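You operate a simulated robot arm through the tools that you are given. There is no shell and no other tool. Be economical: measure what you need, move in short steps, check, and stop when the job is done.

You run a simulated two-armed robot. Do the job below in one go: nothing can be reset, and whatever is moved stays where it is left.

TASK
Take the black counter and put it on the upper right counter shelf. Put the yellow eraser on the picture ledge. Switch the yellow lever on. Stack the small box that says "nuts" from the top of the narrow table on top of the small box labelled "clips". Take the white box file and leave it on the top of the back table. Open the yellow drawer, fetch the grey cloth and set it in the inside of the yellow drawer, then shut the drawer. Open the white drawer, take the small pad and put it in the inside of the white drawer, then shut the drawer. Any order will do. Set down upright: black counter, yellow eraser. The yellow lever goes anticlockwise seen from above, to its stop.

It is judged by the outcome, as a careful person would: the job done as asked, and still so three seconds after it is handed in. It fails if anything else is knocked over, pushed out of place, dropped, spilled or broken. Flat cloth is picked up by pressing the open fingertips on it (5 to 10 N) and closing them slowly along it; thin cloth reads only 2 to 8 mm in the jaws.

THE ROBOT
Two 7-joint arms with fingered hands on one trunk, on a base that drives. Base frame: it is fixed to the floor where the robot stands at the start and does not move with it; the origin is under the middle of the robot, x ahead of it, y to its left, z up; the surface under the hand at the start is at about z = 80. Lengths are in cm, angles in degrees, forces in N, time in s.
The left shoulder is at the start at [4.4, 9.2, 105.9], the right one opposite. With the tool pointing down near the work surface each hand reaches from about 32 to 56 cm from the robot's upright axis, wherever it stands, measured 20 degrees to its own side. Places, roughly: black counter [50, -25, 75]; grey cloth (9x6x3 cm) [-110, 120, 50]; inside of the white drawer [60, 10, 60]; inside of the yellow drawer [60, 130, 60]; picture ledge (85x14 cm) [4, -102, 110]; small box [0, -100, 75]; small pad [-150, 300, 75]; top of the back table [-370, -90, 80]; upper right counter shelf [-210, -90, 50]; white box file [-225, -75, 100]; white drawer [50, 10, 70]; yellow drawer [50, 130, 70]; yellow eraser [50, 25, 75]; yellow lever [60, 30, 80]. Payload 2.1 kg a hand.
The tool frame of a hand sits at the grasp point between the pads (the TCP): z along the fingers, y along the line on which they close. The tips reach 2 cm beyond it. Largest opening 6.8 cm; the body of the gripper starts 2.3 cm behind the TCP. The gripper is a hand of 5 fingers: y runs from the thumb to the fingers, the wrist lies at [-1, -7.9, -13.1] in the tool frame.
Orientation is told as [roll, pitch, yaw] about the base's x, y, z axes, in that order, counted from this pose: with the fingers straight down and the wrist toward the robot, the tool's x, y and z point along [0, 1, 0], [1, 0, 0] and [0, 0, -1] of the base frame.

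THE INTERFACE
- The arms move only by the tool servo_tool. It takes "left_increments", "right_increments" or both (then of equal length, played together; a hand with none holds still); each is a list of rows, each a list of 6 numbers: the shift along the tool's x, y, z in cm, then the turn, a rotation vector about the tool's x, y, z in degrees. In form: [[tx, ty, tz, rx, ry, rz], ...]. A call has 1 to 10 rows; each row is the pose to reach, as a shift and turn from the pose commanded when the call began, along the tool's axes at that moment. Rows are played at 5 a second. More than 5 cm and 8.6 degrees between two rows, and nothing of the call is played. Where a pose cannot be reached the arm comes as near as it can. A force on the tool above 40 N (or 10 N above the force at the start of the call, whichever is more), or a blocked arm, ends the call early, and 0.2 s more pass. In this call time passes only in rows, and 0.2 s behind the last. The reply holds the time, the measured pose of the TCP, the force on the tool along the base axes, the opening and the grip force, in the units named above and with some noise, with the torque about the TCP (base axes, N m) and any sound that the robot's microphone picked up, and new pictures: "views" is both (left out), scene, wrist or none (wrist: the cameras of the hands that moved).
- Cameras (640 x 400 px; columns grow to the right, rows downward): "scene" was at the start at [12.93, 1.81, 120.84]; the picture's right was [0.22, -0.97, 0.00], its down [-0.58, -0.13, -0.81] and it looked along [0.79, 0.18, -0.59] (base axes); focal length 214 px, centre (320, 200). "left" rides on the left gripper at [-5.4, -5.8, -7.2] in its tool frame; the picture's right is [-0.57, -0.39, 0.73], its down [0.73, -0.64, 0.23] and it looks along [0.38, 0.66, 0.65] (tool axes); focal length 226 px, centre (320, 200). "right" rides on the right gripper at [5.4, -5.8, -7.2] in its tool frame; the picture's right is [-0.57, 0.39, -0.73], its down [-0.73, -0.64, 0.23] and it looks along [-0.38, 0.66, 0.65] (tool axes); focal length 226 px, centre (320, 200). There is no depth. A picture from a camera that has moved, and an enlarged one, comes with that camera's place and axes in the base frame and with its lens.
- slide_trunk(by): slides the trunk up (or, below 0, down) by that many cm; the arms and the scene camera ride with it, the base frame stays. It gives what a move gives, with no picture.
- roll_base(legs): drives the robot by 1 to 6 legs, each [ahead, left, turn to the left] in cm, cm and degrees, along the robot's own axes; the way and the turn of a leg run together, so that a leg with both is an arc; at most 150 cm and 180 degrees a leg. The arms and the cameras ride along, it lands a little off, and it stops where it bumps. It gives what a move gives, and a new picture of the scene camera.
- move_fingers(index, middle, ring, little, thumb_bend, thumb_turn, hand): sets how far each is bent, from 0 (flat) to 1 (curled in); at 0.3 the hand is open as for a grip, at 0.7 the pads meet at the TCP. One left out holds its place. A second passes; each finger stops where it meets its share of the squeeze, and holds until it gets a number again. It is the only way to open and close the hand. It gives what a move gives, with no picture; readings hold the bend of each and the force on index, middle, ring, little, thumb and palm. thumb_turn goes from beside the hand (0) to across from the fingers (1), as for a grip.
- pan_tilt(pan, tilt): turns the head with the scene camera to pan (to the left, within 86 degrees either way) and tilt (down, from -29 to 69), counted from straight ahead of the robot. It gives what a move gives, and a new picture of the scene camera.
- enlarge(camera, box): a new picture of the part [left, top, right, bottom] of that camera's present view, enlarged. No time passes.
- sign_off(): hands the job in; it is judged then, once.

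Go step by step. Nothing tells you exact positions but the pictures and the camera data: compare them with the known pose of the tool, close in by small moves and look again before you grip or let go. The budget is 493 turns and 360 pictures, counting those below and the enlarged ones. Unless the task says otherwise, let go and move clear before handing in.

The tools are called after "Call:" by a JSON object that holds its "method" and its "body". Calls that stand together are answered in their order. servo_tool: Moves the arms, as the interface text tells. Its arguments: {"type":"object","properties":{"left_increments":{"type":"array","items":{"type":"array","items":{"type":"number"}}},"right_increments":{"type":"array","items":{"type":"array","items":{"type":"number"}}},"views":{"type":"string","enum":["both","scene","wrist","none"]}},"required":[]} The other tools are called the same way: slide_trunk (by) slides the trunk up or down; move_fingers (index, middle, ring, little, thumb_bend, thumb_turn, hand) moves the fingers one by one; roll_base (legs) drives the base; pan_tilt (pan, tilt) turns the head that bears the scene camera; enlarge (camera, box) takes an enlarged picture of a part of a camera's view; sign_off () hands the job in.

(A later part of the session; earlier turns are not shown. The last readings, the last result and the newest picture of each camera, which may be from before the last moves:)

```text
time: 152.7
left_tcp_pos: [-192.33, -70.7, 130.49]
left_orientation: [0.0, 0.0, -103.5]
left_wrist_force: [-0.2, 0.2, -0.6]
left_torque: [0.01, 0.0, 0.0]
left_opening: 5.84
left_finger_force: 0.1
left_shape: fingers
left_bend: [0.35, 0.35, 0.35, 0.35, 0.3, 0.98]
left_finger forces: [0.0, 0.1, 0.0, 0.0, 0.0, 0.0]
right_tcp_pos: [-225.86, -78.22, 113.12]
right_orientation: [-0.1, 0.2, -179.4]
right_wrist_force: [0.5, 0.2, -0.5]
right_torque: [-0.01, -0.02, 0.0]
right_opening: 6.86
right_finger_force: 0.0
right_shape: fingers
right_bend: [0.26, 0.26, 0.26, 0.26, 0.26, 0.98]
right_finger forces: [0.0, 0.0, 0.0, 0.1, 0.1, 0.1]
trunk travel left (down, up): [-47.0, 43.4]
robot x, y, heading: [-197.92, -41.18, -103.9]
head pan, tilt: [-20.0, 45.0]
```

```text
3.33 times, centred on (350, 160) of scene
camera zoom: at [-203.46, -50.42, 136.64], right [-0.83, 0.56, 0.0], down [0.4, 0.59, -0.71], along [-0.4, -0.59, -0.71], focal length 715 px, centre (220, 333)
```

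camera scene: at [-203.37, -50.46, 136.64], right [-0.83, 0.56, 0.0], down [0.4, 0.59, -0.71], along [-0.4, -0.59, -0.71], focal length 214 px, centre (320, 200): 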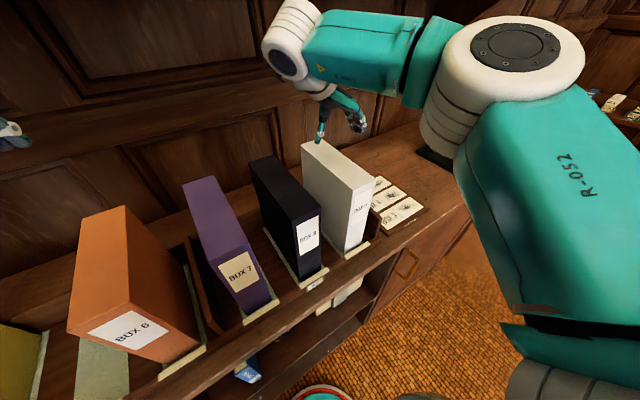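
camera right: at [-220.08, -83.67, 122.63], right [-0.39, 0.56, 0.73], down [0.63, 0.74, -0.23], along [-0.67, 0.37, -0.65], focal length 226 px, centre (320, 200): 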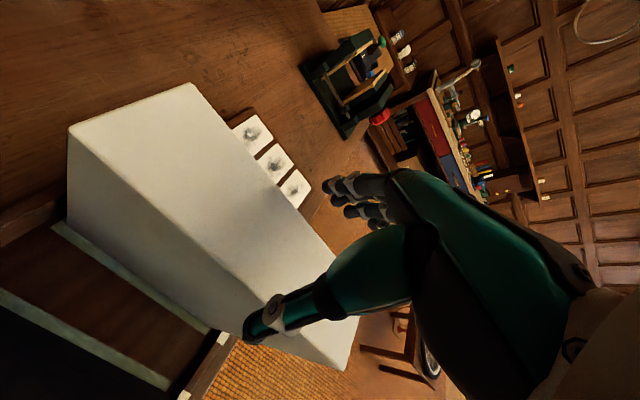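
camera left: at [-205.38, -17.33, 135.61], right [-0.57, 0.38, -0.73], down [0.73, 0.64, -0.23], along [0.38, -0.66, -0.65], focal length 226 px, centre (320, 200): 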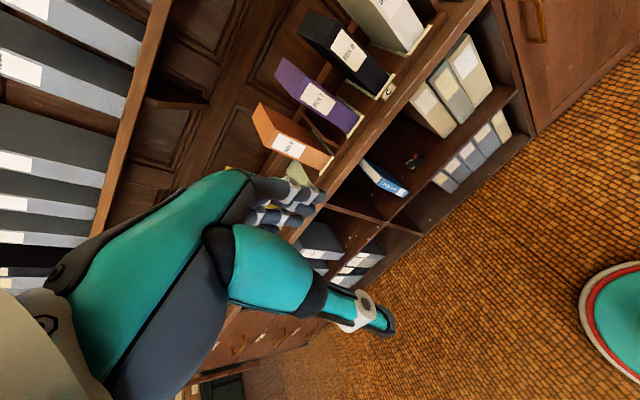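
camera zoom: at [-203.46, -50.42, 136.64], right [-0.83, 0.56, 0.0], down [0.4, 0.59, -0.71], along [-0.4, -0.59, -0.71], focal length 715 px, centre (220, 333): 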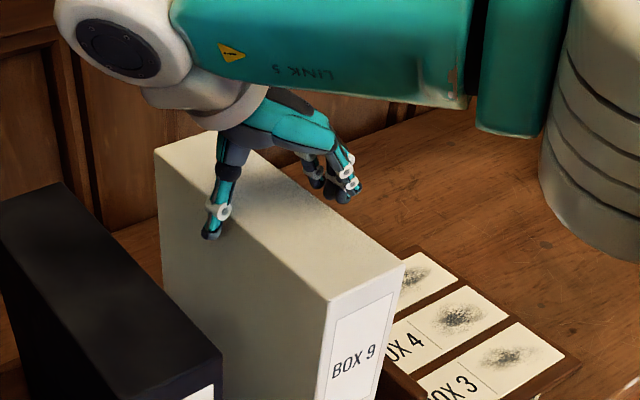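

Call:
{"method": "servo_tool", "body": {"right_increments": [[0, 0, 1.3, 0, 0, 0], [0, 0, 2.6, 0, 0, 0]], "views": "none"}}

Call:
{"method": "move_fingers", "body": {"hand": "right", "index": 0.4, "middle": 0.4, "ring": 0.4, "little": 0.4, "thumb_bend": 0.38}}

Call:
{"method": "enlarge", "body": {"camera": "scene", "box": [300, 100, 400, 220]}}

```text
time: 153.3
left_tcp_pos: [-192.3, -70.59, 130.63]
left_orientation: [-0.1, -0.1, -103.5]
left_wrist_force: [0.6, 0.0, -0.1]
left_torque: [-0.05, 0.0, 0.04]
left_opening: 5.81
left_finger_force: 0.0
left_shape: fingers
left_bend: [0.35, 0.35, 0.35, 0.35, 0.3, 0.98]
left_finger forces: [0.0, 0.0, 0.1, 0.1, 0.0, 0.1]
right_tcp_pos: [-225.93, -78.18, 110.75]
right_orientation: [0.2, 0.1, -179.6]
right_wrist_force: [-1.9, -1.3, 12.7]
right_torque: [0.03, 0.14, 0.01]
right_opening: 7.36
right_finger_force: 6.2
right_shape: fingers
right_bend: [0.23, 0.26, 0.26, 0.25, 0.25, 0.97]
right_finger forces: [6.2, 0.0, 0.0, 2.3, 3.5, 0.1]
trunk travel left (down, up): [-47.0, 43.4]
robot x, y, heading: [-198.16, -41.03, -104.1]
head pan, tilt: [-20.0, 45.0]
```

```text
time: 154.3
left_tcp_pos: [-192.2, -70.57, 130.59]
left_orientation: [-0.1, -0.2, -103.6]
left_wrist_force: [0.5, -0.3, -1.3]
left_torque: [0.03, 0.0, -0.02]
left_opening: 5.8
left_finger_force: 0.1
left_shape: fingers
left_bend: [0.35, 0.35, 0.35, 0.35, 0.3, 0.98]
left_finger forces: [0.0, 0.0, 0.0, 0.0, 0.1, 0.1]
right_tcp_pos: [-226.04, -78.32, 110.63]
right_orientation: [0.1, 0.1, -179.5]
right_wrist_force: [-6.4, -2.2, 25.4]
right_torque: [0.21, 0.27, 0.19]
right_opening: 6.77
right_finger_force: 19.2
right_shape: fingers
right_bend: [0.27, 0.39, 0.4, 0.35, 0.33, 0.97]
right_finger forces: [15.2, 0.1, 0.1, 9.3, 13.4, 0.0]
trunk travel left (down, up): [-47.0, 43.4]
robot x, y, heading: [-198.36, -41.24, -104.3]
head pan, tilt: [-20.0, 45.0]
```

```text
3.33 times, centred on (350, 160) of scene
camera zoom: at [-203.44, -50.3, 136.66], right [-0.83, 0.56, 0.0], down [0.4, 0.59, -0.71], along [-0.4, -0.59, -0.71], focal length 715 px, centre (220, 333)
```

zoom: 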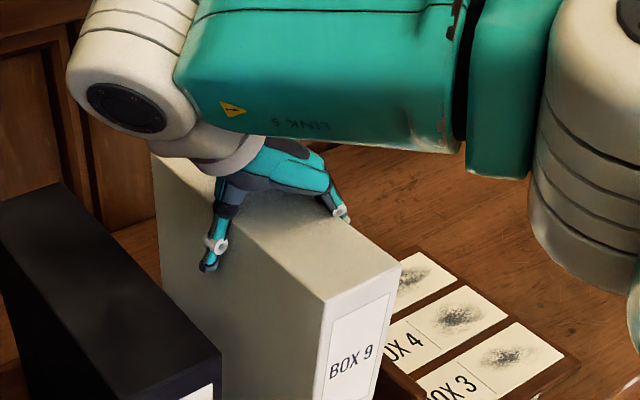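

The fingers lever on the top edge; I ease open, raise 1 cm and close again.

Call:
{"method": "move_fingers", "body": {"hand": "right", "index": 0.25, "middle": 0.25, "ring": 0.25, "little": 0.25, "thumb_bend": 0.25}}

Call:
{"method": "servo_tool", "body": {"right_increments": [[0, 0, -0.5, 0, 0, 0], [0, 0.2, -1, 0, 0, 0]], "views": "wrist"}}

Call:
{"method": "enlarge", "body": {"camera": "scene", "box": [300, 100, 400, 220]}}

```text
time: 155.3
left_tcp_pos: [-192.33, -70.54, 130.51]
left_orientation: [-0.1, -0.1, -103.5]
left_wrist_force: [0.8, -0.4, 0.9]
left_torque: [-0.03, -0.01, -0.01]
left_opening: 5.84
left_finger_force: 0.1
left_shape: fingers
left_bend: [0.35, 0.35, 0.35, 0.35, 0.3, 0.98]
left_finger forces: [0.1, 0.0, 0.0, 0.0, 0.1, 0.1]
right_tcp_pos: [-225.86, -78.15, 110.56]
right_orientation: [-0.1, 0.2, -179.3]
right_wrist_force: [-1.9, -0.9, 10.1]
right_torque: [0.06, 0.08, 0.05]
right_opening: 7.55
right_finger_force: 5.4
right_shape: fingers
right_bend: [0.22, 0.25, 0.25, 0.23, 0.24, 0.97]
right_finger forces: [5.4, 0.1, 0.0, 2.1, 3.3, 0.0]
trunk travel left (down, up): [-47.0, 43.4]
robot x, y, heading: [-198.34, -41.52, -104.5]
head pan, tilt: [-20.0, 45.0]
```

```text
time: 155.9
left_tcp_pos: [-192.29, -70.62, 130.39]
left_orientation: [-0.1, 0.0, -103.6]
left_wrist_force: [-0.7, -0.3, 0.0]
left_torque: [0.0, 0.0, 0.03]
left_opening: 5.83
left_finger_force: 0.1
left_shape: fingers
left_bend: [0.35, 0.35, 0.35, 0.35, 0.3, 0.98]
left_finger forces: [0.0, 0.1, 0.0, 0.1, 0.0, 0.1]
right_tcp_pos: [-226.09, -78.23, 111.56]
right_orientation: [-0.1, 0.1, -179.4]
right_wrist_force: [0.9, -0.1, -0.1]
right_torque: [0.05, 0.04, -0.01]
right_opening: 7.09
right_finger_force: 0.1
right_shape: fingers
right_bend: [0.25, 0.25, 0.25, 0.25, 0.24, 0.97]
right_finger forces: [0.1, 0.1, 0.1, 0.0, 0.7, 0.0]
trunk travel left (down, up): [-47.0, 43.4]
robot x, y, heading: [-198.03, -41.43, -104.2]
head pan, tilt: [-20.0, 45.0]
camera right: at [-220.29, -83.67, 118.7], right [-0.4, 0.56, 0.73], down [0.63, 0.74, -0.23], along [-0.67, 0.37, -0.65], focal length 226 px, centre (320, 200)
```

right: 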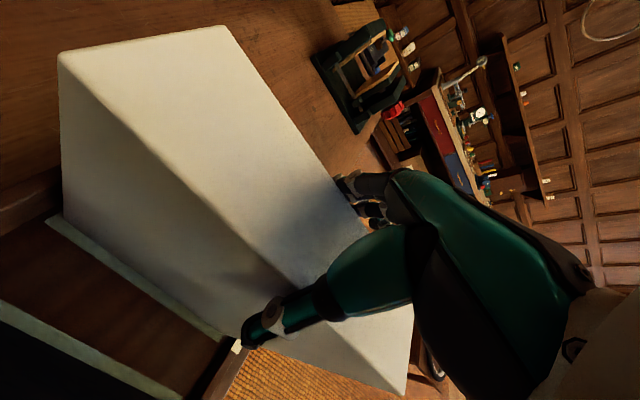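

```text
3.33 times, centred on (350, 160) of scene
camera zoom: at [-203.45, -50.42, 136.64], right [-0.83, 0.56, 0.0], down [0.4, 0.59, -0.71], along [-0.4, -0.59, -0.71], focal length 715 px, centre (220, 333)
```

zoom: 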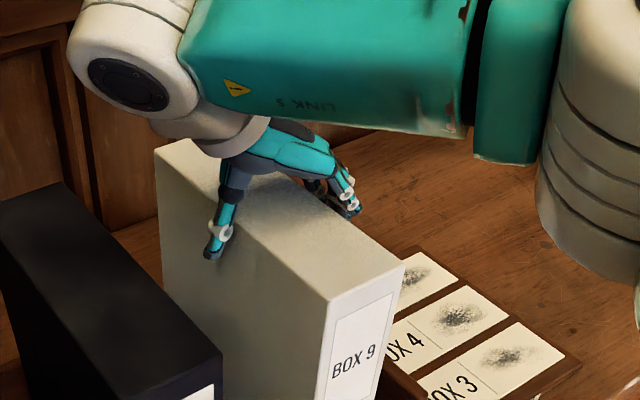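

Call:
{"method": "move_fingers", "body": {"hand": "right", "index": 0.42, "middle": 0.42, "ring": 0.42, "little": 0.42, "thumb_bend": 0.38}}

Call:
{"method": "enlarge", "body": {"camera": "scene", "box": [300, 100, 400, 220]}}

```text
time: 156.9
left_tcp_pos: [-192.35, -70.65, 130.53]
left_orientation: [-0.1, -0.2, -103.4]
left_wrist_force: [-0.4, -0.7, -0.7]
left_torque: [-0.05, 0.03, -0.01]
left_opening: 5.81
left_finger_force: 0.0
left_shape: fingers
left_bend: [0.35, 0.35, 0.35, 0.35, 0.3, 0.98]
left_finger forces: [0.1, 0.1, 0.0, 0.0, 0.1, 0.1]
right_tcp_pos: [-226.22, -78.32, 111.49]
right_orientation: [-0.1, 0.2, -179.5]
right_wrist_force: [-0.8, -0.5, 3.4]
right_torque: [0.05, 0.07, 0.03]
right_opening: 5.84
right_finger_force: 7.3
right_shape: fingers
right_bend: [0.35, 0.41, 0.41, 0.4, 0.32, 0.97]
right_finger forces: [4.8, 0.3, 0.3, 2.3, 6.5, 0.0]
trunk travel left (down, up): [-47.0, 43.4]
robot x, y, heading: [-198.11, -41.14, -104.1]
head pan, tilt: [-20.0, 45.0]
```

```text
3.33 times, centred on (350, 160) of scene
camera zoom: at [-203.46, -50.4, 136.65], right [-0.83, 0.56, 0.0], down [0.4, 0.59, -0.71], along [-0.4, -0.59, -0.71], focal length 715 px, centre (220, 333)
```

zoom: 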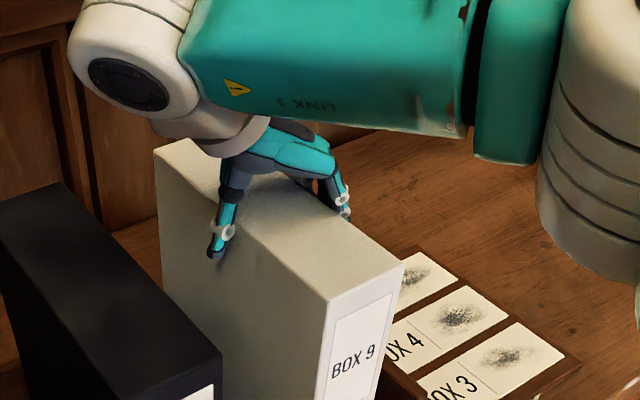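

Call:
{"method": "move_fingers", "body": {"hand": "right", "index": 0.5, "middle": 0.55, "ring": 0.55, "little": 0.52, "thumb_bend": 0.5}}

```text
time: 157.9
left_tcp_pos: [-192.26, -70.63, 130.48]
left_orientation: [-0.1, -0.1, -103.5]
left_wrist_force: [-0.7, 0.4, 0.3]
left_torque: [0.05, -0.02, -0.04]
left_opening: 5.81
left_finger_force: 0.1
left_shape: fingers
left_bend: [0.35, 0.35, 0.35, 0.35, 0.3, 0.98]
left_finger forces: [0.0, 0.0, 0.0, 0.1, 0.0, 0.0]
right_tcp_pos: [-226.18, -78.1, 111.67]
right_orientation: [-0.1, 0.2, -179.3]
right_wrist_force: [-1.7, 0.0, 4.8]
right_torque: [0.06, 0.16, 0.19]
right_opening: 5.46
right_finger_force: 16.5
right_shape: fingers
right_bend: [0.41, 0.48, 0.47, 0.49, 0.34, 0.96]
right_finger forces: [6.2, 3.6, 3.3, 4.3, 15.9, 0.1]
trunk travel left (down, up): [-47.0, 43.4]
robot x, y, heading: [-198.58, -41.26, -104.2]
head pan, tilt: [-20.0, 45.0]
```

Call:
{"method": "servo_tool", "body": {"right_increments": [[0, 0, -0.6, 0, 0, 0], [0, 0, -1.2, 0, 0, 0]], "views": "scene"}}

```text
time: 158.5
left_tcp_pos: [-192.39, -70.89, 130.47]
left_orientation: [-0.1, -0.1, -103.5]
left_wrist_force: [-0.3, -0.7, -0.1]
left_torque: [0.02, -0.01, 0.01]
left_opening: 5.82
left_finger_force: 0.1
left_shape: fingers
left_bend: [0.35, 0.35, 0.35, 0.35, 0.3, 0.98]
left_finger forces: [0.1, 0.0, 0.1, 0.0, 0.0, 0.1]
right_tcp_pos: [-226.17, -78.39, 112.81]
right_orientation: [-0.1, 0.2, -179.4]
right_wrist_force: [-0.4, 0.0, -6.3]
right_torque: [0.02, 0.05, 0.01]
right_opening: 5.42
right_finger_force: 14.2
right_shape: fingers
right_bend: [0.41, 0.49, 0.49, 0.5, 0.35, 0.93]
right_finger forces: [5.9, 3.0, 2.8, 2.4, 13.6, 0.0]
trunk travel left (down, up): [-47.0, 43.4]
robot x, y, heading: [-198.29, -41.52, -104.1]
head pan, tilt: [-20.0, 45.0]
camera scene: at [-203.49, -50.48, 136.63], right [-0.83, 0.56, 0.0], down [0.4, 0.59, -0.71], along [-0.4, -0.59, -0.71], focal length 214 px, centre (320, 200)
```

scene: 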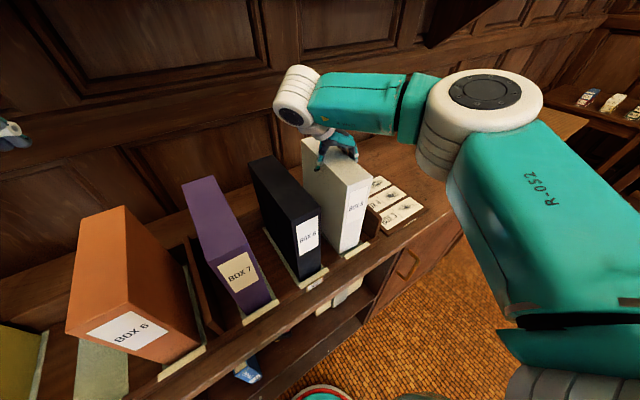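

Lifted at about 6 N. I squeeze a bit more and lift by raising the trunk.

Call:
{"method": "move_fingers", "body": {"hand": "right", "index": 0.56, "middle": 0.62, "ring": 0.62, "little": 0.6, "thumb_bend": 0.58}}

Call:
{"method": "slide_trunk", "body": {"by": 8}}

Call:
{"method": "pan_tilt", "body": {"pan": -15, "tilt": 45}}

```text
time: 159.5
left_tcp_pos: [-192.39, -70.68, 130.52]
left_orientation: [-0.2, -0.1, -103.5]
left_wrist_force: [-0.2, 0.0, 0.2]
left_torque: [0.01, -0.02, 0.0]
left_opening: 5.81
left_finger_force: 0.1
left_shape: fingers
left_bend: [0.35, 0.35, 0.35, 0.35, 0.3, 0.98]
left_finger forces: [0.0, 0.1, 0.1, 0.0, 0.0, 0.0]
right_tcp_pos: [-226.14, -78.26, 112.9]
right_orientation: [-0.2, 0.2, -179.5]
right_wrist_force: [0.3, -0.1, -6.2]
right_torque: [0.04, 0.05, 0.0]
right_opening: 5.24
right_finger_force: 14.8
right_shape: fingers
right_bend: [0.47, 0.53, 0.54, 0.56, 0.32, 0.92]
right_finger forces: [5.2, 4.2, 3.4, 2.6, 14.1, 0.1]
trunk travel left (down, up): [-47.0, 43.4]
robot x, y, heading: [-198.53, -41.3, -104.2]
head pan, tilt: [-20.0, 45.0]
```

```text
time: 160.6
left_tcp_pos: [-192.3, -70.69, 138.44]
left_orientation: [-0.1, 0.0, -103.5]
left_wrist_force: [0.1, 0.0, 0.3]
left_torque: [-0.04, -0.06, 0.02]
left_opening: 5.82
left_finger_force: 0.0
left_shape: fingers
left_bend: [0.35, 0.35, 0.35, 0.35, 0.3, 0.98]
left_finger forces: [0.0, 0.0, 0.1, 0.0, 0.0, 0.1]
right_tcp_pos: [-226.2, -78.26, 120.8]
right_orientation: [-0.2, 0.2, -179.4]
right_wrist_force: [-0.1, -0.5, -7.1]
right_torque: [-0.01, 0.07, 0.01]
right_opening: 5.24
right_finger_force: 14.4
right_shape: fingers
right_bend: [0.47, 0.53, 0.54, 0.56, 0.32, 0.92]
right_finger forces: [5.1, 4.2, 3.4, 2.6, 14.1, 0.0]
trunk travel left (down, up): [-55.0, 35.4]
robot x, y, heading: [-198.32, -41.4, -104.1]
head pan, tilt: [-20.0, 45.0]
```

```text
time: 161.3
left_tcp_pos: [-192.29, -70.73, 138.47]
left_orientation: [-0.1, -0.1, -103.5]
left_wrist_force: [-1.3, 0.2, -0.1]
left_torque: [0.05, 0.01, -0.03]
left_opening: 5.82
left_finger_force: 0.0
left_shape: fingers
left_bend: [0.35, 0.35, 0.35, 0.35, 0.3, 0.98]
left_finger forces: [0.0, 0.1, 0.1, 0.1, 0.0, 0.0]
right_tcp_pos: [-226.25, -78.21, 120.79]
right_orientation: [-0.1, 0.2, -179.3]
right_wrist_force: [-0.2, 0.3, -7.8]
right_torque: [-0.01, 0.09, 0.04]
right_opening: 5.28
right_finger_force: 14.7
right_shape: fingers
right_bend: [0.47, 0.53, 0.54, 0.56, 0.32, 0.92]
right_finger forces: [5.2, 4.2, 3.4, 2.6, 14.0, 0.0]
trunk travel left (down, up): [-55.0, 35.4]
robot x, y, heading: [-198.33, -41.5, -104.0]
head pan, tilt: [-15.0, 45.0]
camera scene: at [-202.75, -50.29, 144.66], right [-0.87, 0.49, 0.0], down [0.34, 0.62, -0.71], along [-0.34, -0.62, -0.71], focal length 214 px, centre (320, 200)
```

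scene: 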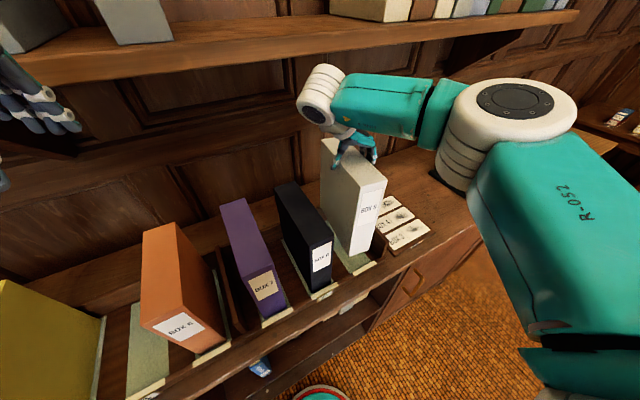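

The file is clear of the rack. I drive straight back from the counter and look toward the back table.

Call:
{"method": "roll_base", "body": {"legs": [[-43.6, -10.9, 0]]}}

Call:
{"method": "pan_tilt", "body": {"pan": -70, "tilt": 20}}

```text
time: 164.0
left_tcp_pos: [-192.5, -25.51, 138.47]
left_orientation: [-0.1, -0.1, -103.5]
left_wrist_force: [-0.5, 0.2, 0.0]
left_torque: [-0.02, 0.01, 0.03]
left_opening: 5.79
left_finger_force: 0.0
left_shape: fingers
left_bend: [0.35, 0.35, 0.35, 0.35, 0.3, 0.98]
left_finger forces: [0.1, 0.0, 0.0, 0.0, 0.0, 0.0]
right_tcp_pos: [-226.35, -33.18, 120.84]
right_orientation: [-0.1, 0.2, -179.4]
right_wrist_force: [-0.9, 0.6, -7.9]
right_torque: [0.01, 0.06, -0.03]
right_opening: 5.25
right_finger_force: 14.9
right_shape: fingers
right_bend: [0.47, 0.53, 0.54, 0.56, 0.32, 0.92]
right_finger forces: [5.1, 4.1, 3.5, 2.9, 14.0, 0.1]
trunk travel left (down, up): [-55.0, 35.4]
robot x, y, heading: [-198.7, 3.51, -104.0]
head pan, tilt: [-15.0, 45.0]
camera scene: at [-202.88, -5.17, 144.67], right [-0.87, 0.49, 0.0], down [0.34, 0.62, -0.71], along [-0.34, -0.62, -0.71], focal length 214 px, centre (320, 200)
```

scene: 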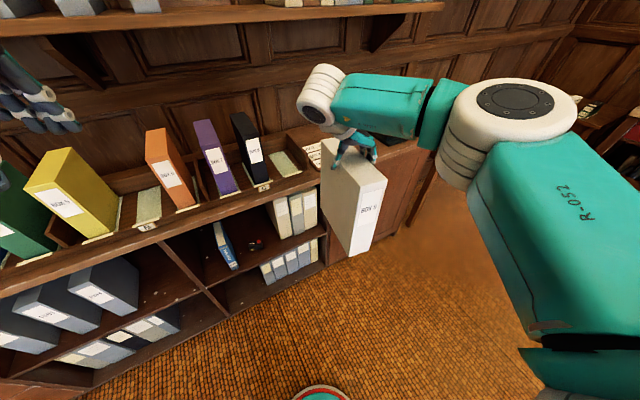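

```text
time: 165.2
left_tcp_pos: [-192.41, -25.65, 138.45]
left_orientation: [-0.1, -0.2, -103.5]
left_wrist_force: [0.1, 0.4, 0.4]
left_torque: [-0.01, 0.0, 0.0]
left_opening: 5.8
left_finger_force: 0.0
left_shape: fingers
left_bend: [0.35, 0.35, 0.35, 0.35, 0.3, 0.98]
left_finger forces: [0.0, 0.0, 0.1, 0.0, 0.0, 0.0]
right_tcp_pos: [-226.3, -33.19, 120.65]
right_orientation: [0.0, 0.2, -179.4]
right_wrist_force: [0.6, 0.0, -6.8]
right_torque: [0.0, 0.03, 0.02]
right_opening: 5.27
right_finger_force: 14.5
right_shape: fingers
right_bend: [0.47, 0.53, 0.54, 0.56, 0.32, 0.92]
right_finger forces: [5.3, 4.1, 3.3, 2.7, 14.0, 0.0]
trunk travel left (down, up): [-55.0, 35.4]
robot x, y, heading: [-198.73, 3.39, -104.1]
head pan, tilt: [-70.0, 20.0]
camera scene: at [-208.19, 0.9, 148.53], right [-0.1, 0.99, 0.0], down [0.34, 0.04, -0.94], along [-0.93, -0.1, -0.34], focal length 214 px, centre (320, 200)
```

scene: 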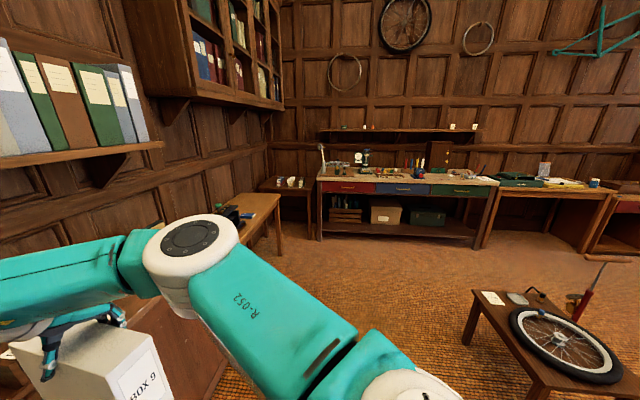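

The back table is the light wood table along the wall, around (-376, -79). I drive west and look at its top.

Call:
{"method": "roll_base", "body": {"legs": [[32, -128, 0]]}}

Call:
{"method": "pan_tilt", "body": {"pan": -5, "tilt": 35}}

```text
time: 171.9
left_tcp_pos: [-325.58, -23.97, 138.46]
left_orientation: [-0.1, -0.1, -104.2]
left_wrist_force: [0.4, 0.2, -0.7]
left_torque: [0.01, -0.02, -0.03]
left_opening: 5.78
left_finger_force: 0.1
left_shape: fingers
left_bend: [0.35, 0.35, 0.35, 0.35, 0.3, 0.98]
left_finger forces: [0.0, 0.0, 0.1, 0.0, 0.1, 0.0]
right_tcp_pos: [-359.77, -31.1, 120.76]
right_orientation: [-0.2, 0.2, 179.9]
right_wrist_force: [0.4, 0.5, -7.3]
right_torque: [-0.01, 0.08, 0.01]
right_opening: 5.25
right_finger_force: 13.9
right_shape: fingers
right_bend: [0.47, 0.53, 0.54, 0.56, 0.32, 0.92]
right_finger forces: [5.1, 4.3, 3.3, 2.7, 13.8, 0.0]
trunk travel left (down, up): [-55.0, 35.4]
robot x, y, heading: [-331.46, 5.53, -104.6]
head pan, tilt: [-70.0, 20.0]
camera scene: at [-341.15, 2.74, 148.53], right [-0.09, 1.0, 0.0], down [0.34, 0.03, -0.94], along [-0.94, -0.09, -0.34], focal length 214 px, centre (320, 200)
```

scene: 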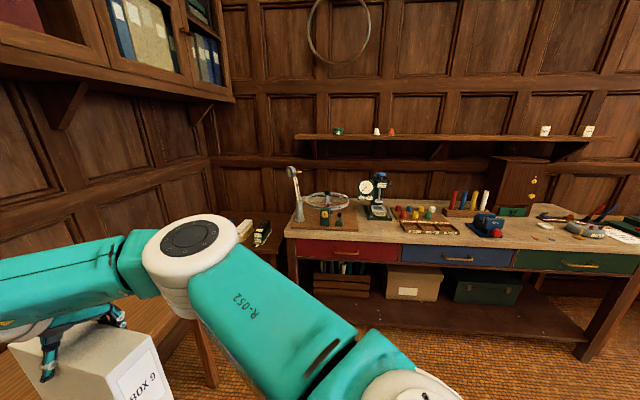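

```text
time: 173.3
left_tcp_pos: [-325.66, -23.97, 138.47]
left_orientation: [-0.1, -0.1, -104.2]
left_wrist_force: [0.7, 0.1, -0.9]
left_torque: [0.02, 0.03, -0.01]
left_opening: 5.8
left_finger_force: 0.1
left_shape: fingers
left_bend: [0.35, 0.35, 0.35, 0.35, 0.3, 0.98]
left_finger forces: [0.0, 0.0, 0.1, 0.0, 0.0, 0.0]
right_tcp_pos: [-359.66, -31.18, 120.89]
right_orientation: [-0.2, 0.3, 179.9]
right_wrist_force: [-0.5, -0.2, -7.3]
right_torque: [-0.02, 0.05, 0.01]
right_opening: 5.25
right_finger_force: 14.5
right_shape: fingers
right_bend: [0.47, 0.53, 0.54, 0.56, 0.32, 0.92]
right_finger forces: [5.0, 4.1, 3.3, 2.7, 13.8, 0.0]
trunk travel left (down, up): [-55.0, 35.4]
robot x, y, heading: [-331.3, 5.6, -104.8]
head pan, tilt: [-5.0, 35.0]
camera scene: at [-334.84, -4.69, 146.15], right [-0.94, 0.34, 0.0], down [0.19, 0.54, -0.82], along [-0.28, -0.77, -0.57], focal length 214 px, centre (320, 200)
```

scene: 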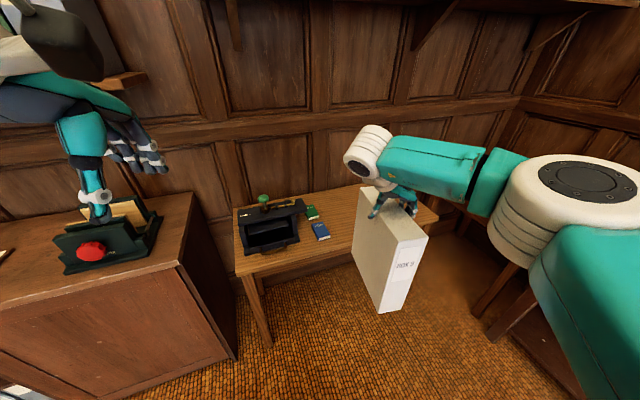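

The free part of the table is right of the books: x about -368 to -412, y -60 to -105. I'll bring the file over (-390, -82).

Call:
{"method": "roll_base", "body": {"legs": [[7.6, -29, 0], [39, 10.3, 0]]}}

```text
time: 177.4
left_tcp_pos: [-356.55, -64.0, 138.38]
left_orientation: [-0.1, 0.0, -104.6]
left_wrist_force: [0.6, -0.6, 0.3]
left_torque: [0.02, -0.01, 0.03]
left_opening: 5.82
left_finger_force: 0.0
left_shape: fingers
left_bend: [0.35, 0.35, 0.35, 0.35, 0.3, 0.98]
left_finger forces: [0.0, 0.1, 0.0, 0.0, 0.1, 0.1]
right_tcp_pos: [-390.46, -70.89, 120.66]
right_orientation: [-0.2, 0.2, 179.6]
right_wrist_force: [-0.5, -0.6, -6.4]
right_torque: [-0.03, 0.08, 0.0]
right_opening: 5.23
right_finger_force: 14.5
right_shape: fingers
right_bend: [0.47, 0.54, 0.54, 0.56, 0.32, 0.92]
right_finger forces: [5.2, 3.9, 3.3, 2.8, 13.7, 0.0]
trunk travel left (down, up): [-55.0, 35.4]
robot x, y, heading: [-361.59, -34.63, -105.3]
head pan, tilt: [-5.0, 35.0]
camera scene: at [-365.44, -44.64, 146.14], right [-0.94, 0.34, 0.0], down [0.2, 0.54, -0.82], along [-0.28, -0.77, -0.57], focal length 214 px, centre (320, 200)
```

scene: 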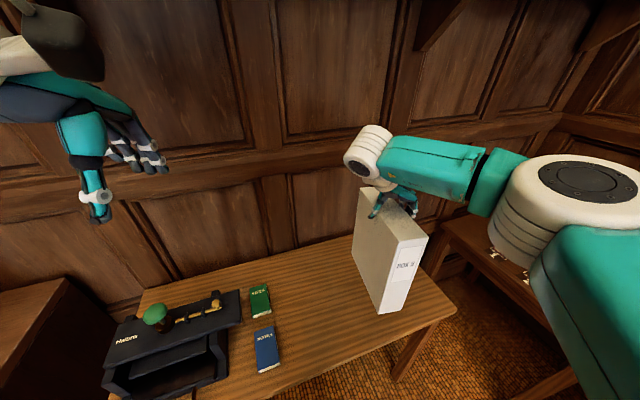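

Call:
{"method": "roll_base", "body": {"legs": [[10.5, 7, 0]]}}

Call:
{"method": "slide_trunk", "body": {"by": -15}}

Call:
{"method": "pan_tilt", "body": {"pan": -15, "tilt": 45}}

```text
time: 178.7
left_tcp_pos: [-352.44, -76.08, 138.45]
left_orientation: [-0.2, -0.1, -104.7]
left_wrist_force: [0.7, 0.2, -0.1]
left_torque: [0.04, -0.02, 0.02]
left_opening: 5.79
left_finger_force: 0.0
left_shape: fingers
left_bend: [0.35, 0.35, 0.35, 0.35, 0.3, 0.98]
left_finger forces: [0.1, 0.1, 0.1, 0.0, 0.0, 0.1]
right_tcp_pos: [-386.4, -82.88, 120.66]
right_orientation: [-0.2, 0.1, 179.4]
right_wrist_force: [-0.2, 0.3, -7.6]
right_torque: [-0.01, 0.05, 0.03]
right_opening: 5.17
right_finger_force: 13.4
right_shape: fingers
right_bend: [0.48, 0.54, 0.54, 0.56, 0.32, 0.92]
right_finger forces: [4.6, 3.9, 3.2, 2.5, 12.8, 0.0]
trunk travel left (down, up): [-55.0, 35.4]
robot x, y, heading: [-358.05, -46.58, -105.2]
head pan, tilt: [-5.0, 35.0]
camera scene: at [-361.42, -56.63, 146.14], right [-0.94, 0.35, 0.0], down [0.2, 0.54, -0.82], along [-0.28, -0.77, -0.57], focal length 214 px, centre (320, 200)
```

scene: 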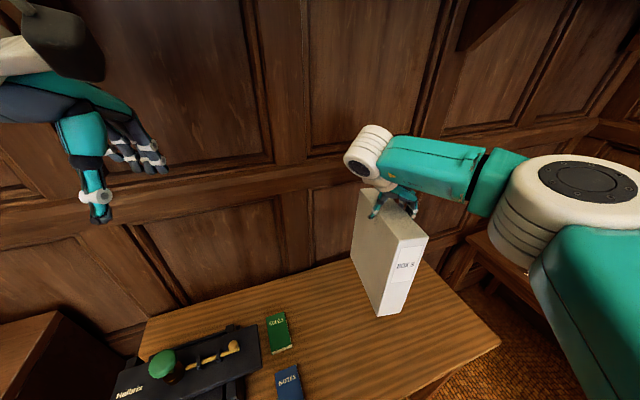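

```text
time: 180.4
left_tcp_pos: [-352.56, -75.79, 123.39]
left_orientation: [-0.1, 0.0, -104.8]
left_wrist_force: [-0.6, 0.1, -0.5]
left_torque: [0.0, 0.0, -0.03]
left_opening: 5.78
left_finger_force: 0.1
left_shape: fingers
left_bend: [0.35, 0.35, 0.35, 0.35, 0.3, 0.98]
left_finger forces: [0.0, 0.1, 0.1, 0.0, 0.0, 0.0]
right_tcp_pos: [-386.54, -82.79, 105.82]
right_orientation: [-0.2, 0.3, 179.4]
right_wrist_force: [0.2, 0.5, -6.4]
right_torque: [0.03, 0.12, 0.03]
right_opening: 5.17
right_finger_force: 13.2
right_shape: fingers
right_bend: [0.48, 0.54, 0.54, 0.56, 0.32, 0.92]
right_finger forces: [3.9, 3.9, 3.1, 2.7, 12.4, 0.0]
trunk travel left (down, up): [-40.0, 50.4]
robot x, y, heading: [-357.86, -45.93, -104.8]
head pan, tilt: [-5.0, 35.0]
```

```text
time: 181.2
left_tcp_pos: [-352.5, -75.98, 123.47]
left_orientation: [-0.1, -0.1, -104.6]
left_wrist_force: [-0.2, -0.3, -0.6]
left_torque: [-0.01, -0.01, 0.01]
left_opening: 5.81
left_finger_force: 0.0
left_shape: fingers
left_bend: [0.35, 0.35, 0.35, 0.35, 0.3, 0.98]
left_finger forces: [0.0, 0.0, 0.1, 0.0, 0.1, 0.0]
right_tcp_pos: [-386.4, -82.77, 105.76]
right_orientation: [-0.2, 0.3, 179.4]
right_wrist_force: [-1.3, 0.8, -7.1]
right_torque: [-0.02, 0.1, -0.02]
right_opening: 5.16
right_finger_force: 12.7
right_shape: fingers
right_bend: [0.48, 0.54, 0.54, 0.56, 0.32, 0.92]
right_finger forces: [3.9, 4.0, 3.2, 2.6, 12.2, 0.0]
trunk travel left (down, up): [-40.0, 50.4]
robot x, y, heading: [-357.91, -46.55, -105.3]
head pan, tilt: [-15.0, 45.0]
camera scene: at [-362.84, -56.52, 129.61], right [-0.86, 0.5, 0.0], down [0.36, 0.61, -0.71], along [-0.36, -0.61, -0.71], focal length 214 px, centre (320, 200)
```

scene: 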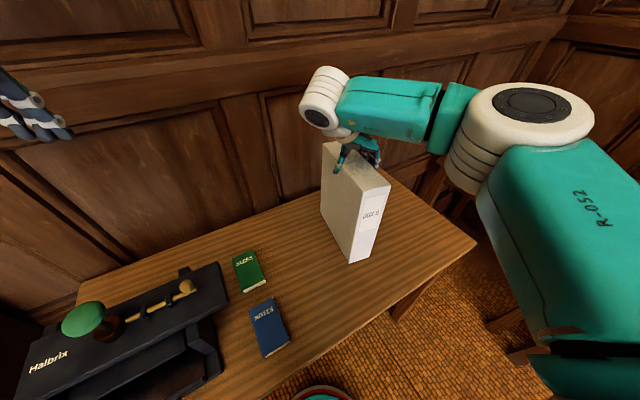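

Call:
{"method": "slide_trunk", "body": {"by": -2.5}}

Call:
{"method": "enlarge", "body": {"camera": "scene", "box": [280, 100, 440, 280]}}

```text
time: 181.9
left_tcp_pos: [-352.53, -75.93, 120.92]
left_orientation: [-0.1, -0.1, -104.7]
left_wrist_force: [-0.2, -0.3, 0.1]
left_torque: [0.01, 0.03, 0.0]
left_opening: 5.8
left_finger_force: 0.1
left_shape: fingers
left_bend: [0.35, 0.35, 0.35, 0.35, 0.3, 0.98]
left_finger forces: [0.0, 0.0, 0.0, 0.1, 0.1, 0.1]
right_tcp_pos: [-386.48, -82.75, 103.35]
right_orientation: [-0.3, 0.1, 179.4]
right_wrist_force: [-0.6, -0.3, -7.0]
right_torque: [0.03, 0.09, 0.01]
right_opening: 5.18
right_finger_force: 13.0
right_shape: fingers
right_bend: [0.48, 0.54, 0.54, 0.56, 0.32, 0.92]
right_finger forces: [3.7, 4.0, 3.2, 2.8, 12.1, 0.0]
trunk travel left (down, up): [-37.5, 52.9]
robot x, y, heading: [-357.74, -46.59, -105.6]
head pan, tilt: [-15.0, 45.0]
```

```text
2.22 times, centred on (360, 190) of scene
camera zoom: at [-362.92, -56.78, 127.08], right [-0.86, 0.5, 0.0], down [0.36, 0.61, -0.71], along [-0.36, -0.61, -0.71], focal length 477 px, centre (231, 222)
```

zoom: 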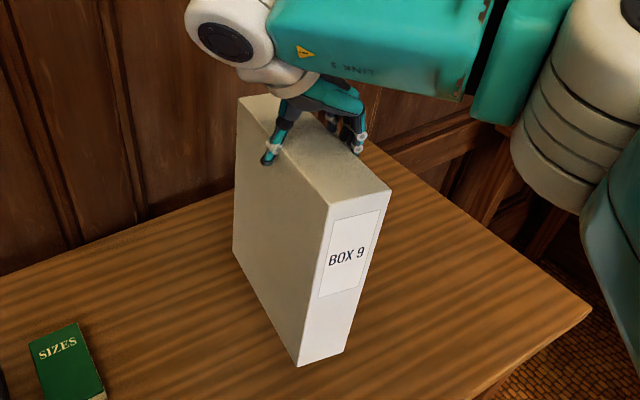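

Call:
{"method": "servo_tool", "body": {"right_increments": [[0, 0, 0.5, 0, 0, 0], [0, 0, 1, 0, 0, 0], [0, 0, 1.5, 0, 0, 0]], "views": "none"}}

```text
time: 182.7
left_tcp_pos: [-352.38, -75.93, 120.9]
left_orientation: [-0.2, -0.1, -104.6]
left_wrist_force: [-0.5, 0.5, 0.6]
left_torque: [0.0, 0.01, 0.02]
left_opening: 5.81
left_finger_force: 0.0
left_shape: fingers
left_bend: [0.35, 0.35, 0.35, 0.35, 0.3, 0.98]
left_finger forces: [0.0, 0.0, 0.1, 0.0, 0.0, 0.0]
right_tcp_pos: [-386.59, -82.89, 101.65]
right_orientation: [-0.2, 0.2, 179.5]
right_wrist_force: [0.4, 0.0, -7.4]
right_torque: [0.02, 0.06, -0.03]
right_opening: 5.19
right_finger_force: 12.4
right_shape: fingers
right_bend: [0.48, 0.54, 0.54, 0.56, 0.32, 0.92]
right_finger forces: [3.7, 4.1, 3.3, 2.6, 12.0, 0.0]
trunk travel left (down, up): [-37.5, 52.9]
robot x, y, heading: [-357.88, -46.85, -105.3]
head pan, tilt: [-15.0, 45.0]
```

Call:
{"method": "servo_tool", "body": {"right_increments": [[0, 0, 0.4, 0, 0, 0], [0, 0, 0.8, 0, 0, 0], [0, 0, 1.2, 0, 0, 0]], "views": "none"}}

Call:
{"method": "enlarge", "body": {"camera": "scene", "box": [280, 100, 440, 280]}}

```text
time: 183.5
left_tcp_pos: [-352.44, -75.85, 120.88]
left_orientation: [-0.1, -0.2, -104.7]
left_wrist_force: [0.3, 0.6, -0.9]
left_torque: [-0.01, 0.01, -0.01]
left_opening: 5.82
left_finger_force: 0.0
left_shape: fingers
left_bend: [0.35, 0.35, 0.35, 0.35, 0.3, 0.98]
left_finger forces: [0.0, 0.1, 0.1, 0.0, 0.0, 0.0]
right_tcp_pos: [-386.4, -82.87, 100.6]
right_orientation: [-0.2, 0.2, 179.4]
right_wrist_force: [1.4, -0.2, -6.9]
right_torque: [0.01, 0.07, 0.02]
right_opening: 5.17
right_finger_force: 13.1
right_shape: fingers
right_bend: [0.48, 0.54, 0.54, 0.56, 0.32, 0.92]
right_finger forces: [3.7, 4.0, 3.2, 2.5, 12.0, 0.0]
trunk travel left (down, up): [-37.5, 52.9]
robot x, y, heading: [-358.09, -46.87, -105.3]
head pan, tilt: [-15.0, 45.0]
```

```text
2.22 times, centred on (360, 190) of scene
camera zoom: at [-362.92, -56.8, 127.08], right [-0.86, 0.5, 0.0], down [0.36, 0.61, -0.71], along [-0.36, -0.61, -0.71], focal length 477 px, centre (231, 222)
```

zoom: 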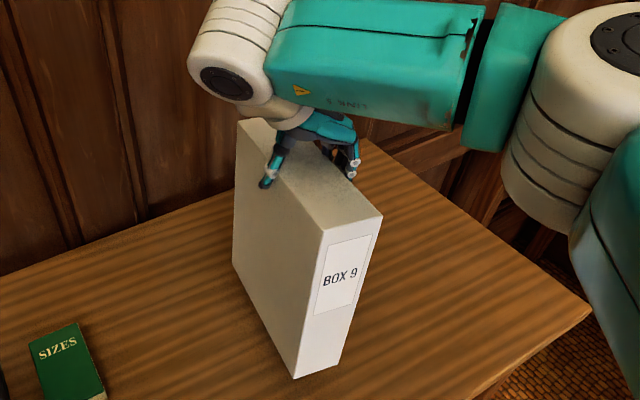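

Call:
{"method": "servo_tool", "body": {"right_increments": [[0, 0, 0.4, 0, 0, 0], [0, 0, 0.8, 0, 0, 0]], "views": "none"}}

Call:
{"method": "servo_tool", "body": {"right_increments": [[0, 0, 0.3, 0, 0, 0], [0, 0, 0.6, 0, 0, 0]], "views": "none"}}

```text
time: 184.1
left_tcp_pos: [-352.57, -75.89, 120.85]
left_orientation: [-0.2, -0.1, -104.7]
left_wrist_force: [0.4, -1.0, -0.6]
left_torque: [0.0, 0.01, 0.0]
left_opening: 5.8
left_finger_force: 0.1
left_shape: fingers
left_bend: [0.35, 0.35, 0.35, 0.35, 0.3, 0.98]
left_finger forces: [0.0, 0.0, 0.0, 0.0, 0.0, 0.0]
right_tcp_pos: [-386.44, -82.82, 99.66]
right_orientation: [-0.2, 0.2, 179.4]
right_wrist_force: [-0.1, 0.2, -7.6]
right_torque: [0.0, 0.1, -0.01]
right_opening: 5.14
right_finger_force: 12.7
right_shape: fingers
right_bend: [0.48, 0.54, 0.54, 0.56, 0.32, 0.92]
right_finger forces: [3.7, 4.0, 3.3, 2.5, 12.1, 0.0]
trunk travel left (down, up): [-37.5, 52.9]
robot x, y, heading: [-357.67, -46.59, -105.2]
head pan, tilt: [-15.0, 45.0]
```

```text
time: 184.7
left_tcp_pos: [-352.44, -75.98, 121.05]
left_orientation: [-0.1, -0.1, -104.6]
left_wrist_force: [-0.4, 0.0, -0.5]
left_torque: [0.0, 0.0, 0.02]
left_opening: 5.82
left_finger_force: 0.2
left_shape: fingers
left_bend: [0.35, 0.35, 0.35, 0.35, 0.3, 0.98]
left_finger forces: [0.1, 0.0, 0.0, 0.0, 0.1, 0.0]
right_tcp_pos: [-386.44, -82.82, 98.98]
right_orientation: [-0.2, 0.3, 179.4]
right_wrist_force: [0.2, -0.6, -7.6]
right_torque: [0.01, 0.08, -0.05]
right_opening: 5.19
right_finger_force: 13.2
right_shape: fingers
right_bend: [0.48, 0.54, 0.54, 0.56, 0.32, 0.92]
right_finger forces: [3.6, 4.1, 3.2, 2.5, 11.9, 0.1]
trunk travel left (down, up): [-37.5, 52.9]
robot x, y, heading: [-357.93, -46.45, -105.1]
head pan, tilt: [-15.0, 45.0]
```

Call:
{"method": "servo_tool", "body": {"right_increments": [[0, 0, 0.3, 0, 0, 0], [0, 0, 0.6, 0, 0, 0], [0, 0, 0.9, 0, 0, 0]], "views": "none"}}

Call:
{"method": "enlarge", "body": {"camera": "scene", "box": [280, 140, 440, 300]}}

```text
time: 185.5
left_tcp_pos: [-352.56, -75.91, 120.93]
left_orientation: [0.0, -0.1, -104.7]
left_wrist_force: [0.1, -0.6, -0.2]
left_torque: [0.0, 0.0, 0.02]
left_opening: 5.82
left_finger_force: 0.0
left_shape: fingers
left_bend: [0.35, 0.35, 0.35, 0.35, 0.3, 0.98]
left_finger forces: [0.0, 0.0, 0.1, 0.0, 0.0, 0.1]
right_tcp_pos: [-386.56, -82.75, 98.21]
right_orientation: [-0.2, 0.2, 179.4]
right_wrist_force: [-0.1, 0.0, -7.5]
right_torque: [0.0, 0.08, 0.0]
right_opening: 5.17
right_finger_force: 12.8
right_shape: fingers
right_bend: [0.48, 0.54, 0.54, 0.56, 0.32, 0.92]
right_finger forces: [3.7, 4.0, 3.2, 2.5, 11.9, 0.1]
trunk travel left (down, up): [-37.5, 52.9]
robot x, y, heading: [-358.05, -46.33, -105.1]
head pan, tilt: [-15.0, 45.0]
```

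```text
2.50 times, centred on (360, 220) of scene
camera zoom: at [-362.92, -56.8, 127.08], right [-0.86, 0.5, 0.0], down [0.36, 0.61, -0.71], along [-0.36, -0.61, -0.71], focal length 536 px, centre (220, 150)
```

zoom: 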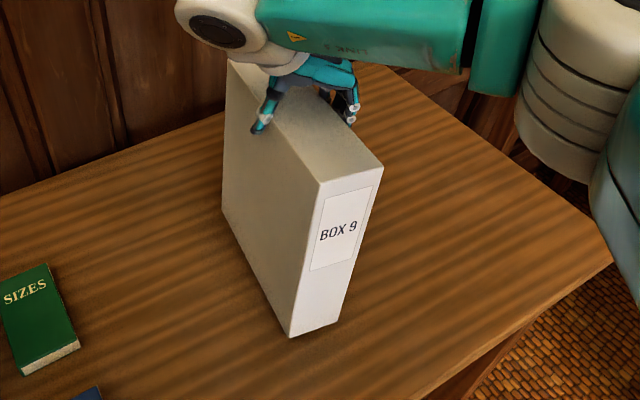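

Call:
{"method": "servo_tool", "body": {"right_increments": [[0, 0, 0.4, 0, 0, 0], [0, 0, 0.8, 0, 0, 0], [0, 0, 1.2, 0, 0, 0]], "views": "none"}}

Call:
{"method": "servo_tool", "body": {"right_increments": [[0, 0, 0.3, 0, 0, 0], [0, 0, 0.6, 0, 0, 0], [0, 0, 0.9, 0, 0, 0]], "views": "none"}}

```text
time: 186.3
left_tcp_pos: [-352.54, -75.94, 121.04]
left_orientation: [-0.1, -0.1, -104.7]
left_wrist_force: [0.3, -0.3, -0.3]
left_torque: [0.01, 0.01, 0.0]
left_opening: 5.8
left_finger_force: 0.1
left_shape: fingers
left_bend: [0.35, 0.35, 0.35, 0.35, 0.3, 0.98]
left_finger forces: [0.0, 0.1, 0.1, 0.1, 0.0, 0.1]
right_tcp_pos: [-386.56, -82.72, 97.01]
right_orientation: [-0.1, 0.2, 179.3]
right_wrist_force: [-0.2, 1.5, -2.0]
right_torque: [-0.1, 0.1, 0.01]
right_opening: 5.17
right_finger_force: 14.2
right_shape: fingers
right_bend: [0.48, 0.54, 0.54, 0.56, 0.32, 0.93]
right_finger forces: [4.1, 4.3, 3.2, 2.4, 14.0, 0.0]
trunk travel left (down, up): [-37.5, 52.9]
robot x, y, heading: [-357.8, -46.36, -105.5]
head pan, tilt: [-15.0, 45.0]
```

```text
time: 187.1
left_tcp_pos: [-352.26, -75.59, 121.07]
left_orientation: [-0.2, -0.1, -104.6]
left_wrist_force: [0.3, 0.2, -0.2]
left_torque: [-0.01, 0.01, 0.02]
left_opening: 5.82
left_finger_force: 0.0
left_shape: fingers
left_bend: [0.35, 0.35, 0.35, 0.35, 0.3, 0.98]
left_finger forces: [0.0, 0.0, 0.0, 0.0, 0.0, 0.0]
right_tcp_pos: [-386.22, -82.7, 96.35]
right_orientation: [0.3, 0.1, 179.5]
right_wrist_force: [4.8, -3.5, 35.5]
right_torque: [-0.01, -0.42, 0.09]
right_opening: 5.47
right_finger_force: 20.8
right_shape: fingers
right_bend: [0.49, 0.54, 0.54, 0.58, 0.25, 0.92]
right_finger forces: [3.0, 4.8, 3.5, 1.7, 29.0, 0.0]
trunk travel left (down, up): [-37.5, 52.9]
robot x, y, heading: [-357.9, -46.21, -105.1]
head pan, tilt: [-15.0, 45.0]
```

It's down (a bit too hard); I ease up 0.7 and release.

Call:
{"method": "servo_tool", "body": {"right_increments": [[0, 0, -0.7, 0, 0, 0]], "views": "none"}}

Call:
{"method": "move_fingers", "body": {"hand": "right", "index": 0.4, "middle": 0.4, "ring": 0.4, "little": 0.4, "thumb_bend": 0.33}}

Call:
{"method": "move_fingers", "body": {"hand": "right", "index": 0.24, "middle": 0.24, "ring": 0.24, "little": 0.24, "thumb_bend": 0.2}}

Call:
{"method": "servo_tool", "body": {"right_increments": [[0, 0, -1, 0, 0, 0], [0, 0, -3, 0, 0, 0], [0, 0, -7, 0, 0, 0]], "views": "both"}}

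```text
time: 187.5
left_tcp_pos: [-352.35, -76.0, 120.86]
left_orientation: [-0.2, -0.1, -104.7]
left_wrist_force: [0.3, -0.5, 0.4]
left_torque: [0.03, -0.01, 0.03]
left_opening: 5.81
left_finger_force: 0.1
left_shape: fingers
left_bend: [0.35, 0.35, 0.35, 0.35, 0.3, 0.98]
left_finger forces: [0.0, 0.1, 0.1, 0.0, 0.1, 0.0]
right_tcp_pos: [-386.47, -82.63, 96.72]
right_orientation: [-0.4, 0.2, 179.4]
right_wrist_force: [2.2, -2.5, 5.4]
right_torque: [-0.04, -0.24, 0.07]
right_opening: 5.4
right_finger_force: 15.1
right_shape: fingers
right_bend: [0.49, 0.54, 0.55, 0.57, 0.28, 0.92]
right_finger forces: [3.5, 3.8, 3.0, 2.0, 17.7, 0.0]
trunk travel left (down, up): [-37.5, 52.9]
robot x, y, heading: [-358.13, -46.59, -105.4]
head pan, tilt: [-15.0, 45.0]
```

```text
time: 188.5
left_tcp_pos: [-352.47, -75.78, 121.01]
left_orientation: [-0.1, 0.0, -104.7]
left_wrist_force: [0.6, -0.7, -0.2]
left_torque: [0.01, -0.03, -0.03]
left_opening: 5.84
left_finger_force: 0.1
left_shape: fingers
left_bend: [0.35, 0.35, 0.35, 0.35, 0.3, 0.98]
left_finger forces: [0.1, 0.0, 0.0, 0.0, 0.0, 0.0]
right_tcp_pos: [-386.48, -82.75, 96.82]
right_orientation: [-0.2, 0.2, 179.5]
right_wrist_force: [0.6, -0.5, 1.6]
right_torque: [0.03, -0.03, -0.06]
right_opening: 5.8
right_finger_force: 2.7
right_shape: fingers
right_bend: [0.38, 0.4, 0.4, 0.4, 0.29, 0.96]
right_finger forces: [1.9, 0.0, 0.1, 0.0, 3.6, 0.0]
trunk travel left (down, up): [-37.5, 52.9]
robot x, y, heading: [-358.14, -46.16, -105.1]
head pan, tilt: [-15.0, 45.0]
```

```text
time: 189.5
left_tcp_pos: [-352.46, -75.91, 120.94]
left_orientation: [-0.1, -0.1, -104.7]
left_wrist_force: [-0.6, -0.1, 0.2]
left_torque: [-0.01, 0.01, 0.03]
left_opening: 5.82
left_finger_force: 0.1
left_shape: fingers
left_bend: [0.35, 0.35, 0.35, 0.35, 0.3, 0.98]
left_finger forces: [0.0, 0.0, 0.1, 0.1, 0.0, 0.0]
right_tcp_pos: [-386.52, -82.79, 96.74]
right_orientation: [-0.2, 0.2, 179.4]
right_wrist_force: [1.3, -1.3, 0.4]
right_torque: [0.02, -0.02, 0.01]
right_opening: 7.42
right_finger_force: 0.4
right_shape: fingers
right_bend: [0.24, 0.24, 0.24, 0.24, 0.19, 0.97]
right_finger forces: [0.1, 0.0, 0.1, 0.0, 0.7, 0.1]
trunk travel left (down, up): [-37.5, 52.9]
robot x, y, heading: [-357.89, -46.05, -105.2]
head pan, tilt: [-15.0, 45.0]
```

```text
time: 190.3
left_tcp_pos: [-352.42, -75.9, 121.0]
left_orientation: [-0.1, 0.0, -104.7]
left_wrist_force: [-0.5, -0.1, 0.1]
left_torque: [0.03, 0.01, 0.0]
left_opening: 5.8
left_finger_force: 0.0
left_shape: fingers
left_bend: [0.35, 0.35, 0.35, 0.35, 0.3, 0.98]
left_finger forces: [0.0, 0.0, 0.1, 0.0, 0.0, 0.0]
right_tcp_pos: [-386.39, -82.88, 103.9]
right_orientation: [-0.3, 0.2, 179.5]
right_wrist_force: [1.0, 0.7, -0.9]
right_torque: [-0.03, 0.01, -0.04]
right_opening: 7.38
right_finger_force: 0.0
right_shape: fingers
right_bend: [0.24, 0.24, 0.24, 0.24, 0.2, 0.98]
right_finger forces: [0.0, 0.1, 0.1, 0.0, 0.1, 0.1]
trunk travel left (down, up): [-37.5, 52.9]
robot x, y, heading: [-357.9, -46.05, -105.3]
head pan, tilt: [-15.0, 45.0]
camera scene: at [-362.89, -56.75, 127.09], right [-0.86, 0.5, 0.0], down [0.36, 0.61, -0.71], along [-0.36, -0.61, -0.71], focal length 214 px, centre (320, 200)
camera right: at [-380.67, -88.51, 111.08], right [-0.38, 0.57, 0.73], down [0.65, 0.73, -0.23], along [-0.66, 0.39, -0.65], focal length 226 px, centre (320, 200)
```

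scene: 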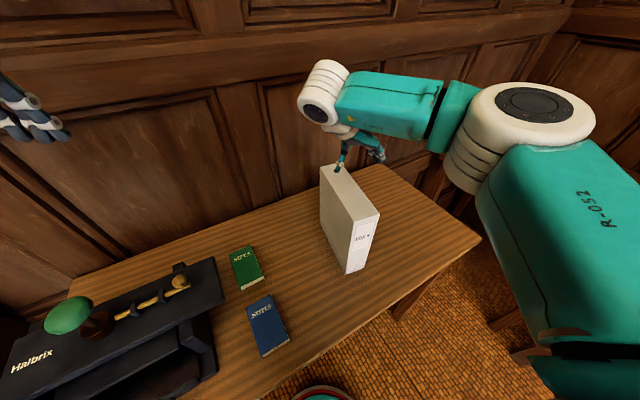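
right: 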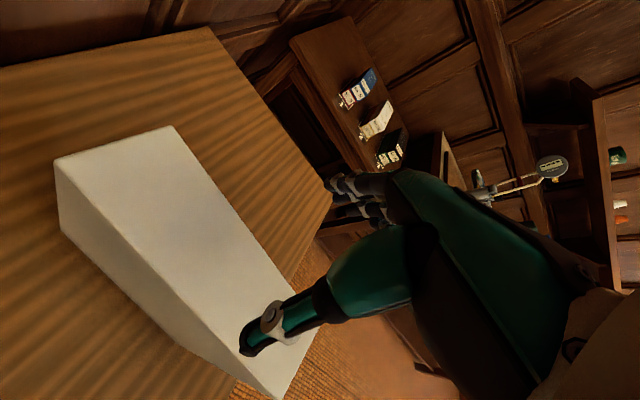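

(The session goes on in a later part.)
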